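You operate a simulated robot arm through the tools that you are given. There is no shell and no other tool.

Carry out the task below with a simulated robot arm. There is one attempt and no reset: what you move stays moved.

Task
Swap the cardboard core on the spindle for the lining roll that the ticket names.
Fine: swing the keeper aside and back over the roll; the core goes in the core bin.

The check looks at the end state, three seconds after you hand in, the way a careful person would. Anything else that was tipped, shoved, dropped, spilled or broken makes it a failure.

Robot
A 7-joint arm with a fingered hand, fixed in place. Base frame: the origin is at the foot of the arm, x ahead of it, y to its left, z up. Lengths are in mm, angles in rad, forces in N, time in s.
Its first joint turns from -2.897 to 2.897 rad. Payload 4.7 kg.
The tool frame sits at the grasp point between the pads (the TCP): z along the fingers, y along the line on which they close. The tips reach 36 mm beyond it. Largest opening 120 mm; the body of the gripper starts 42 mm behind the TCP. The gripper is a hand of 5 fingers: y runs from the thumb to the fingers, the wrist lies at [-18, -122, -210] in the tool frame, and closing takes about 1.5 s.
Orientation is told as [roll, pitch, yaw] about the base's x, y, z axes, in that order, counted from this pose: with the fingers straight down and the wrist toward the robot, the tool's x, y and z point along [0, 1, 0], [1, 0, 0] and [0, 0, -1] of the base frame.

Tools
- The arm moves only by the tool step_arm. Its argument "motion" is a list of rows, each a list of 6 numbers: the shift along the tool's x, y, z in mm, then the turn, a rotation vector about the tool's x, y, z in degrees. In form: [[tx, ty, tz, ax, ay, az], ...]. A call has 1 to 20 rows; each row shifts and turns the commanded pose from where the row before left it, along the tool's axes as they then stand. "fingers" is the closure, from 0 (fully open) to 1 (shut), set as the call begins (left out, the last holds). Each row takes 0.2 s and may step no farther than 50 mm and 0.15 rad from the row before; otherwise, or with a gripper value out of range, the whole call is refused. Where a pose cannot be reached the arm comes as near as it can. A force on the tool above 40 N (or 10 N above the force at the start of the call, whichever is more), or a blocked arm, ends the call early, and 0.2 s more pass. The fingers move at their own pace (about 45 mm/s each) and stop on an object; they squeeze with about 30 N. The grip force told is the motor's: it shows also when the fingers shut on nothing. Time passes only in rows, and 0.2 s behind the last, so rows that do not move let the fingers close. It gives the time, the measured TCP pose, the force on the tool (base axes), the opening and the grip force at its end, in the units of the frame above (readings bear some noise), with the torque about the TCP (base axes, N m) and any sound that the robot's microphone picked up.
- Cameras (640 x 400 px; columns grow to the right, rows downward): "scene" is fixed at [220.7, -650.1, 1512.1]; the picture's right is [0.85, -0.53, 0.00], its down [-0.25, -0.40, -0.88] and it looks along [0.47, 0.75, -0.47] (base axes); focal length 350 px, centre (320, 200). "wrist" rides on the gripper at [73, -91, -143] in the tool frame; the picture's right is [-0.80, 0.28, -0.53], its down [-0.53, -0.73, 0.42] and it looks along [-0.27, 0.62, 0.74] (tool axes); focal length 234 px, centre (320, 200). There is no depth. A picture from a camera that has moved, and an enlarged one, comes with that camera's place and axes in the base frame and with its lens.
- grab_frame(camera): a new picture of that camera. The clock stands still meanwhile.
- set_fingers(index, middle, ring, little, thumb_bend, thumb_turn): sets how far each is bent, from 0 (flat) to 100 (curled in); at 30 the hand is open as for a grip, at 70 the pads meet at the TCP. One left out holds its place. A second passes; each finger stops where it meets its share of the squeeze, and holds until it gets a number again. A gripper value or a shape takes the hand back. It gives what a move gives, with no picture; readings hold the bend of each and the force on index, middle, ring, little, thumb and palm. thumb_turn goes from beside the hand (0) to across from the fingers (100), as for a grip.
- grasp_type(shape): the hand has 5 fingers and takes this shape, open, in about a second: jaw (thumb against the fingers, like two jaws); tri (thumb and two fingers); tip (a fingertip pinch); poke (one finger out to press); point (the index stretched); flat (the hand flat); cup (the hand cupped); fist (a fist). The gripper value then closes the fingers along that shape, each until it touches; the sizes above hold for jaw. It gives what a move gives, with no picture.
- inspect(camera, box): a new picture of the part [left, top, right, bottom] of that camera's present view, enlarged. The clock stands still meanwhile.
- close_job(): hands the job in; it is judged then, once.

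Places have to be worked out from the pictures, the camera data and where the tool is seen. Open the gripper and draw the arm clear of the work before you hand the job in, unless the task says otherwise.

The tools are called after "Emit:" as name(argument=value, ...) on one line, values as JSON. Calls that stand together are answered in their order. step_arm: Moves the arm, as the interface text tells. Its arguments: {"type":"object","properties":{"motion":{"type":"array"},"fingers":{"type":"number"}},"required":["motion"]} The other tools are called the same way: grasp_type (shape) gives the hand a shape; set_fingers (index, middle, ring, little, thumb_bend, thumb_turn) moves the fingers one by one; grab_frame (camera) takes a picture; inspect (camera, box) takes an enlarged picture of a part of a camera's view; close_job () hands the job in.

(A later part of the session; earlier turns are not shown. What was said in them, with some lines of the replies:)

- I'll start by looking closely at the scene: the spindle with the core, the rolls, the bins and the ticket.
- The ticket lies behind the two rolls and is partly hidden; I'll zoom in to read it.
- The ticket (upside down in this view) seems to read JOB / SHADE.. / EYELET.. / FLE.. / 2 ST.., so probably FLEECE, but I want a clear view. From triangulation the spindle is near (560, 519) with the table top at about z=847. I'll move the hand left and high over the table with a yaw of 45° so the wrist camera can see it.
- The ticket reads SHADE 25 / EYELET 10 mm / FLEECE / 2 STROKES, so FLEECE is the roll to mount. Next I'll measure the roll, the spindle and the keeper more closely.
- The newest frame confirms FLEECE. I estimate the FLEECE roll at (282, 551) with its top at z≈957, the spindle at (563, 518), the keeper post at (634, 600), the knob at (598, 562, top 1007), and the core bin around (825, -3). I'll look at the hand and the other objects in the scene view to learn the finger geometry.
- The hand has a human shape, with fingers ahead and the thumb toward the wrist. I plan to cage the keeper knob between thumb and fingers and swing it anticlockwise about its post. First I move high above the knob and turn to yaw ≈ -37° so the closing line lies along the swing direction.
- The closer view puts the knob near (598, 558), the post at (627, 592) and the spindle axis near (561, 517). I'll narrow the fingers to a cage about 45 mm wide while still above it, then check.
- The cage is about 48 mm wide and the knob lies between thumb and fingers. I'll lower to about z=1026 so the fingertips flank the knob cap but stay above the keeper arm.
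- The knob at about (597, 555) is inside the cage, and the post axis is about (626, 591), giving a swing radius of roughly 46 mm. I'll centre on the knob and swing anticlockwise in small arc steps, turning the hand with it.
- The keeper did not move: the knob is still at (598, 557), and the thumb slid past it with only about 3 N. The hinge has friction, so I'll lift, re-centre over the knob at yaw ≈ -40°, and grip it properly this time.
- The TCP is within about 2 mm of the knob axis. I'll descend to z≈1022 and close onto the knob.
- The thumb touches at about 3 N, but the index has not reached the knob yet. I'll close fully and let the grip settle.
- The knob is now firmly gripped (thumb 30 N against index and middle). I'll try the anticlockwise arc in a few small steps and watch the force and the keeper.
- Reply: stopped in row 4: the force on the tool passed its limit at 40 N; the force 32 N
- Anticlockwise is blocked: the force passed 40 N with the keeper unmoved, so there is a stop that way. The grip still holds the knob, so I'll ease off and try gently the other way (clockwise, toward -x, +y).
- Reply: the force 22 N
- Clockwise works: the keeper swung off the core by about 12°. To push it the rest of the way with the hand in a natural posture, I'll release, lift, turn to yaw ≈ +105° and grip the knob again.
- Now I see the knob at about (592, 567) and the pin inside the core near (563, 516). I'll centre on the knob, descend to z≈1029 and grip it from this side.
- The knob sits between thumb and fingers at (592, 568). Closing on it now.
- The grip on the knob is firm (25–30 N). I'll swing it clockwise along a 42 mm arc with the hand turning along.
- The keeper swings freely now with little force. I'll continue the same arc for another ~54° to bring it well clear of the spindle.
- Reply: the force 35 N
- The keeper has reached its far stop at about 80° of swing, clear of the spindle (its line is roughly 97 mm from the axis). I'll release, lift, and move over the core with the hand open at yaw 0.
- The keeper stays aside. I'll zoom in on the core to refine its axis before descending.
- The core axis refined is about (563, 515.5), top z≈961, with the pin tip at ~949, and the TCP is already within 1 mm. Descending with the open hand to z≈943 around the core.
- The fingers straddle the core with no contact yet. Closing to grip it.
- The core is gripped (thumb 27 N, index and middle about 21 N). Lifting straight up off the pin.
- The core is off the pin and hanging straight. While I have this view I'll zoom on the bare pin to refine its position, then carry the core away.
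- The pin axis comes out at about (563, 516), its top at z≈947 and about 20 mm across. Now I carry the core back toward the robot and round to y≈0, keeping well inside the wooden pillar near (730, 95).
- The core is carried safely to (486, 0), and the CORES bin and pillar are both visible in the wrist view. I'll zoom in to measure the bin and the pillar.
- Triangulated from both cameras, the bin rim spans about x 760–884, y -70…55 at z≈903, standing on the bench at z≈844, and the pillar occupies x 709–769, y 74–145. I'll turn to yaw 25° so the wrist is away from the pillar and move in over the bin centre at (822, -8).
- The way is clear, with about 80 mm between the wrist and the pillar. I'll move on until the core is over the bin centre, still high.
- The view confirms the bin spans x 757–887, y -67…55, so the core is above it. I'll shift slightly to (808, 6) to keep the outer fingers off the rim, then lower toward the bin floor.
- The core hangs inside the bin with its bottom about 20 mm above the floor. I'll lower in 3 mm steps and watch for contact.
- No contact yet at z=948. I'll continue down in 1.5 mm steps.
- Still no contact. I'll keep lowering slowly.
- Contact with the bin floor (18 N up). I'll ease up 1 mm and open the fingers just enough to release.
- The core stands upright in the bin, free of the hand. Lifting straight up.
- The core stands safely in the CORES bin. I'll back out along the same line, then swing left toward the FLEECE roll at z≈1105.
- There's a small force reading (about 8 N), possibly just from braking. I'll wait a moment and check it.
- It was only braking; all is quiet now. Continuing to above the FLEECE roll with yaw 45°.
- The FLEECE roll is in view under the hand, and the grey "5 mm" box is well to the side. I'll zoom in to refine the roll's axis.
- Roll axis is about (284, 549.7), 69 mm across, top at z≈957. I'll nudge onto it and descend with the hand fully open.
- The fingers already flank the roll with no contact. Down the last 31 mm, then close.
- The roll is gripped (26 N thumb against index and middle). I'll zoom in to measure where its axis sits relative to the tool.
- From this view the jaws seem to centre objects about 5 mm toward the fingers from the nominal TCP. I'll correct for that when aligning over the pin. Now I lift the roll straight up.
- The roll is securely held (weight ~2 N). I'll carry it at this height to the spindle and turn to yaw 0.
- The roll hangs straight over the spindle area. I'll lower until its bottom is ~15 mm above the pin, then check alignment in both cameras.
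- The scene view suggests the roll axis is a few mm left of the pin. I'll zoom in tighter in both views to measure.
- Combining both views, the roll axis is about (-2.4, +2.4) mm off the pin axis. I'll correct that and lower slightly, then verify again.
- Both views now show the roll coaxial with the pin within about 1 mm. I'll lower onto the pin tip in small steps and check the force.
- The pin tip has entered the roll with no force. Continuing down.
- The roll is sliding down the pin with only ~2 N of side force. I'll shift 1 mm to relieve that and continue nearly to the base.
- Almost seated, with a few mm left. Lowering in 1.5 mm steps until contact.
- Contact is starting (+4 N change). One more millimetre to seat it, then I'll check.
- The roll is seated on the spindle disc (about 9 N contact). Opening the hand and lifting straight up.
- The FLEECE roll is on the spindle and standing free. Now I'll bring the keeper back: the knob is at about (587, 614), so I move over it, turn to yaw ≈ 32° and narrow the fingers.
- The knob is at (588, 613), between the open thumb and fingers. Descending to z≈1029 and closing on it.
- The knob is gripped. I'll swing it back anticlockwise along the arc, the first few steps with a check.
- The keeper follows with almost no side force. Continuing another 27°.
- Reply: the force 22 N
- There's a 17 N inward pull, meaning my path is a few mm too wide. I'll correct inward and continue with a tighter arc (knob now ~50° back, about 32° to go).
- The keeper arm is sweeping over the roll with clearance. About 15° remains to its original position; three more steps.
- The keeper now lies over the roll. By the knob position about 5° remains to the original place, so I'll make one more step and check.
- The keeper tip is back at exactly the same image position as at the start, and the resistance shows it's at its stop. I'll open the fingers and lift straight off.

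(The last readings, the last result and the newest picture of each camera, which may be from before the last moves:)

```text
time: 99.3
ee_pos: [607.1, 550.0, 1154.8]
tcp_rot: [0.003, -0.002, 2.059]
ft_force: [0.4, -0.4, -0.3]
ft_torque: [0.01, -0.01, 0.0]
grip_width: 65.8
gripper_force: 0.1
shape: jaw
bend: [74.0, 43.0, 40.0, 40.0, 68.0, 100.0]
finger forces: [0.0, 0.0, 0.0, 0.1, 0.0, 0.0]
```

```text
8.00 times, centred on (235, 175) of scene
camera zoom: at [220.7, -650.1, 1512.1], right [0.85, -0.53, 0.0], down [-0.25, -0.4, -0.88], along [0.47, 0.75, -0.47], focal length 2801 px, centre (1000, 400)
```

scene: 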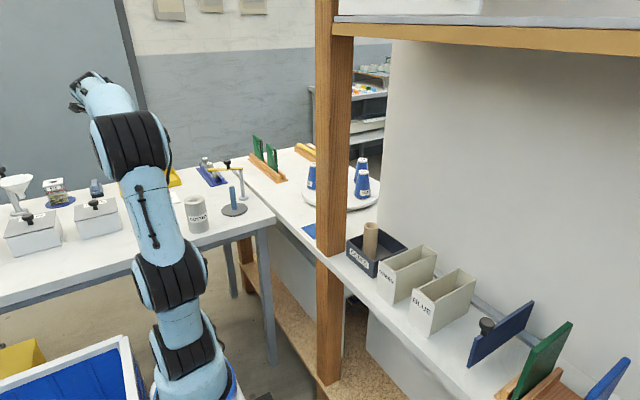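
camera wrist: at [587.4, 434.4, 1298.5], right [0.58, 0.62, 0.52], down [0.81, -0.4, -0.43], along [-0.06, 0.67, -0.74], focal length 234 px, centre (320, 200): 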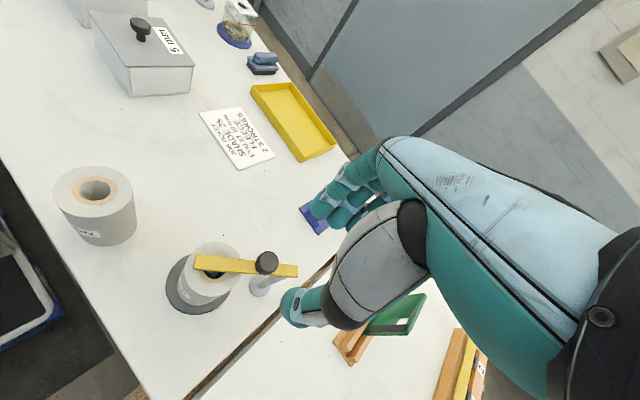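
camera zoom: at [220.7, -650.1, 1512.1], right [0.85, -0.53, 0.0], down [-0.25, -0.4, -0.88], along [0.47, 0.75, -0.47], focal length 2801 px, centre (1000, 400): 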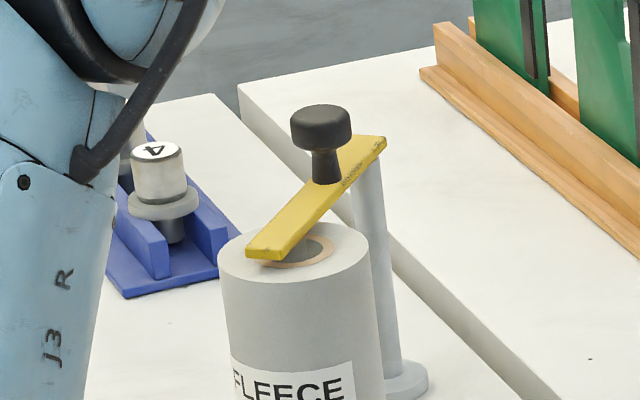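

The keeper sits over the roll again. A close look to confirm that it's centred over the roll and that everything else is undisturbed.

Emit:
inspect(camera="wrist", box=[150, 220, 320, 330])

Emit:
inspect(camera="scene", box=[130, 120, 290, 240])

Emit:
inspect(camera="scene", box=[300, 140, 460, 300])

```text
3.64 times, centred on (235, 275) of wrist
camera zoom: at [587.4, 434.4, 1298.5], right [0.58, 0.62, 0.52], down [0.81, -0.4, -0.43], along [-0.06, 0.67, -0.74], focal length 852 px, centre (629, -73)
```

zoom: 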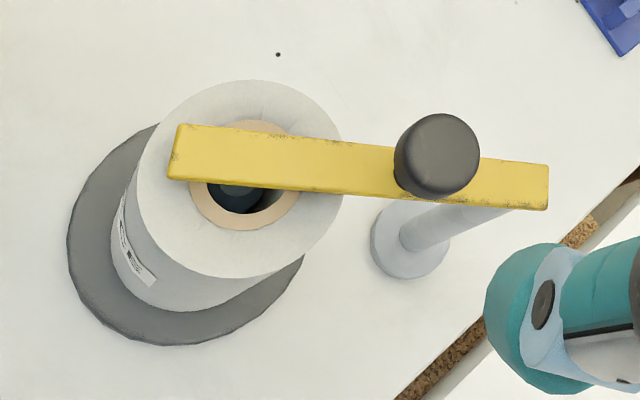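

```text
3.33 times, centred on (210, 180) of scene
camera zoom: at [220.7, -650.1, 1512.1], right [0.85, -0.53, 0.0], down [-0.25, -0.4, -0.88], along [0.47, 0.75, -0.47], focal length 1167 px, centre (687, 267)
```

zoom: 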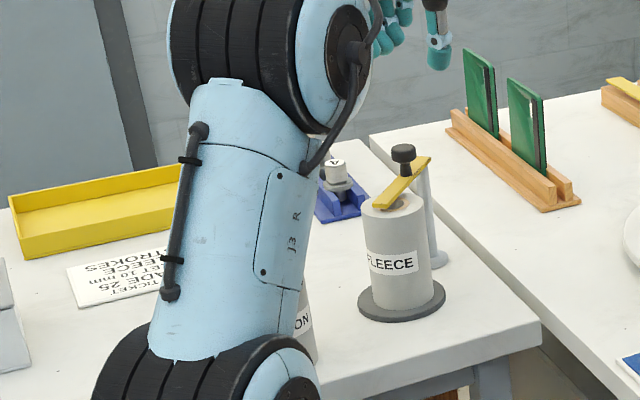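

```text
2.50 times, centred on (380, 220) of scene
camera zoom: at [220.7, -650.1, 1512.1], right [0.85, -0.53, 0.0], down [-0.25, -0.4, -0.88], along [0.47, 0.75, -0.47], focal length 875 px, centre (170, 150)
```

zoom: 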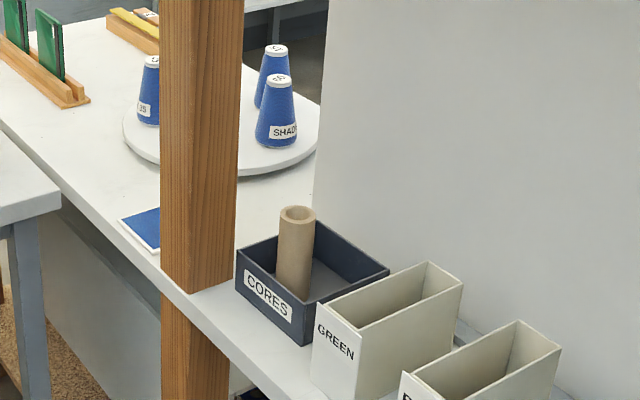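

The keeper lies across the roll centre, the core is upright in its bin, and nothing else has moved. I'll open the hand fully and withdraw up and back, clear of the work.

Emit:
step_arm(motion=[[0, 0, -35, 0, 0, 0], [0, 0, -35, 0, 0, 0], [0, 0, 0, 0, 0, 7.3], [0, 0, 0, 0, 0, 7.3], [0, 0, 0, 0, 0, 7.3], [0, 0, 0, 0, 0, 7.3], [0, 0, 0, 0, 0, 7.3], [0, 0, 0, 0, 0, 7.3], [0, 0, 0, 0, 0, 7.3], [0, 0, 0, 0, 0, 7.3], [0, 0, 0, 0, 0, 7.3], [0, 0, 0, 0, 0, 7.3], [-3.3, -41, 0, 0, 0, 0], [-3.3, -41, 0, 0, 0, 0], [-3.3, -41, 0, 0, 0, 0], [-3.3, -41, 0, 0, 0, 0], [-3.3, -41, 0, 0, 0, 0], [-3.3, -41, 0, 0, 0, 0], [-3.3, -20, 0, 0, 0, 0], [0, 0, 0, 0, 0, 0]], fingers=0.0)

Emit:
grab_frame(camera="scene")

Emit:
grab_frame(camera="wrist")

```text
time: 103.5
ee_pos: [435.8, 345.7, 1222.3]
tcp_rot: [0.003, 0.001, 0.786]
ft_force: [0.7, 0.1, 0.5]
ft_torque: [0.03, -0.05, -0.01]
grip_width: 119.4
gripper_force: 0.0
shape: jaw
bend: [30.0, 30.0, 30.0, 30.0, 30.0, 98.0]
finger forces: [0.0, 0.0, 0.0, 0.0, 0.0, 0.1]
```

```text
taken
```

scene: 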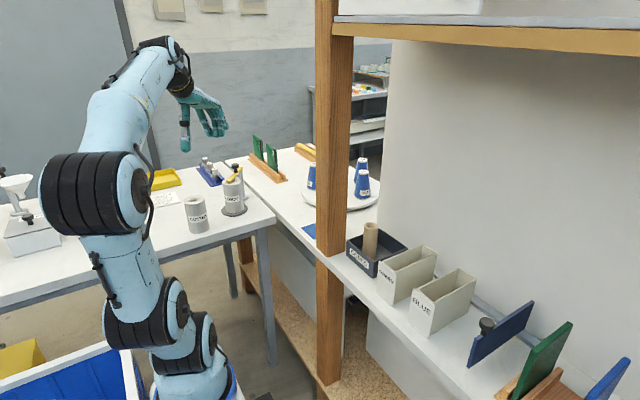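

```text
taken
camera wrist: at [320.4, 331.3, 1366.6], right [0.77, -0.37, 0.52], down [-0.14, -0.89, -0.42], along [0.62, 0.25, -0.74], focal length 234 px, centre (320, 200)
```

wrist: 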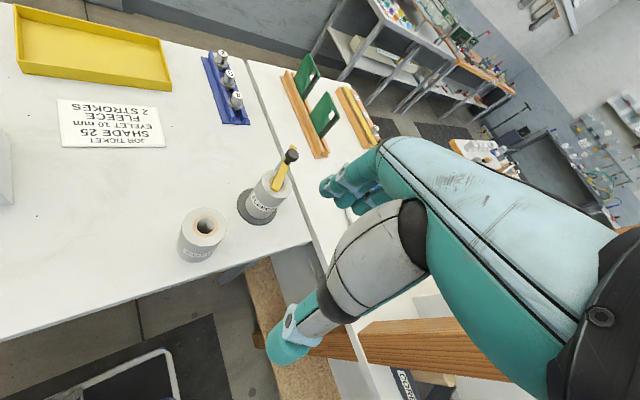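

One last check of the finished spindle and COTTON roll before handing in.

Emit:
inspect(camera="scene", box=[170, 145, 270, 240])

Emit:
inspect(camera="wrist", box=[160, 130, 340, 280])

```text
4.21 times, centred on (220, 192) of scene
camera zoom: at [220.7, -650.1, 1512.1], right [0.85, -0.53, 0.0], down [-0.25, -0.4, -0.88], along [0.47, 0.75, -0.47], focal length 1474 px, centre (741, 232)
```

zoom: 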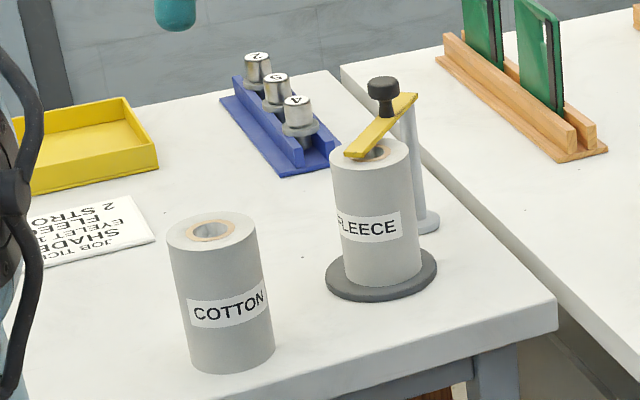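

```text
2.67 times, centred on (250, 205) of wrist
camera zoom: at [320.4, 331.3, 1366.6], right [0.77, -0.37, 0.52], down [-0.14, -0.89, -0.42], along [0.62, 0.25, -0.74], focal length 624 px, centre (507, 187)
```

zoom: 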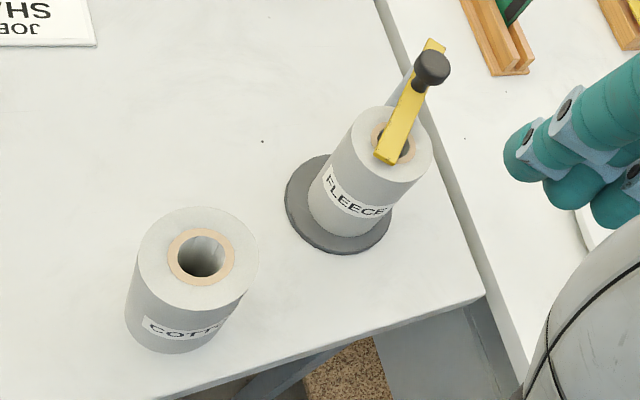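

The FLEECE roll is seated on the spindle with the keeper over it, the core stands in the CORES bin, and the hand is open and clear. Handing in.

Emit:
close_job()

```text
The job is handed in.
```

The swap is done, and I've handed the job in; I haven't seen the check's verdict. The ticket names FLEECE, and that roll is now on the spindle with the keeper back over it.

- **Core:** it stands upright in the CORES bin.
- **Keeper:** it only swings clockwise from its rest position. My first try went the other way and pushed it against its stop with just over 40 N, but I saw no damage. It is now back where it started, resting over the roll.
- **Roll:** it slid down the pin with almost no side force and sits on the spindle disc.
- **Everything else:** in the last pictures nothing else looked moved or tipped, including the COTTON roll. The hand is open and the arm is clear of the work.
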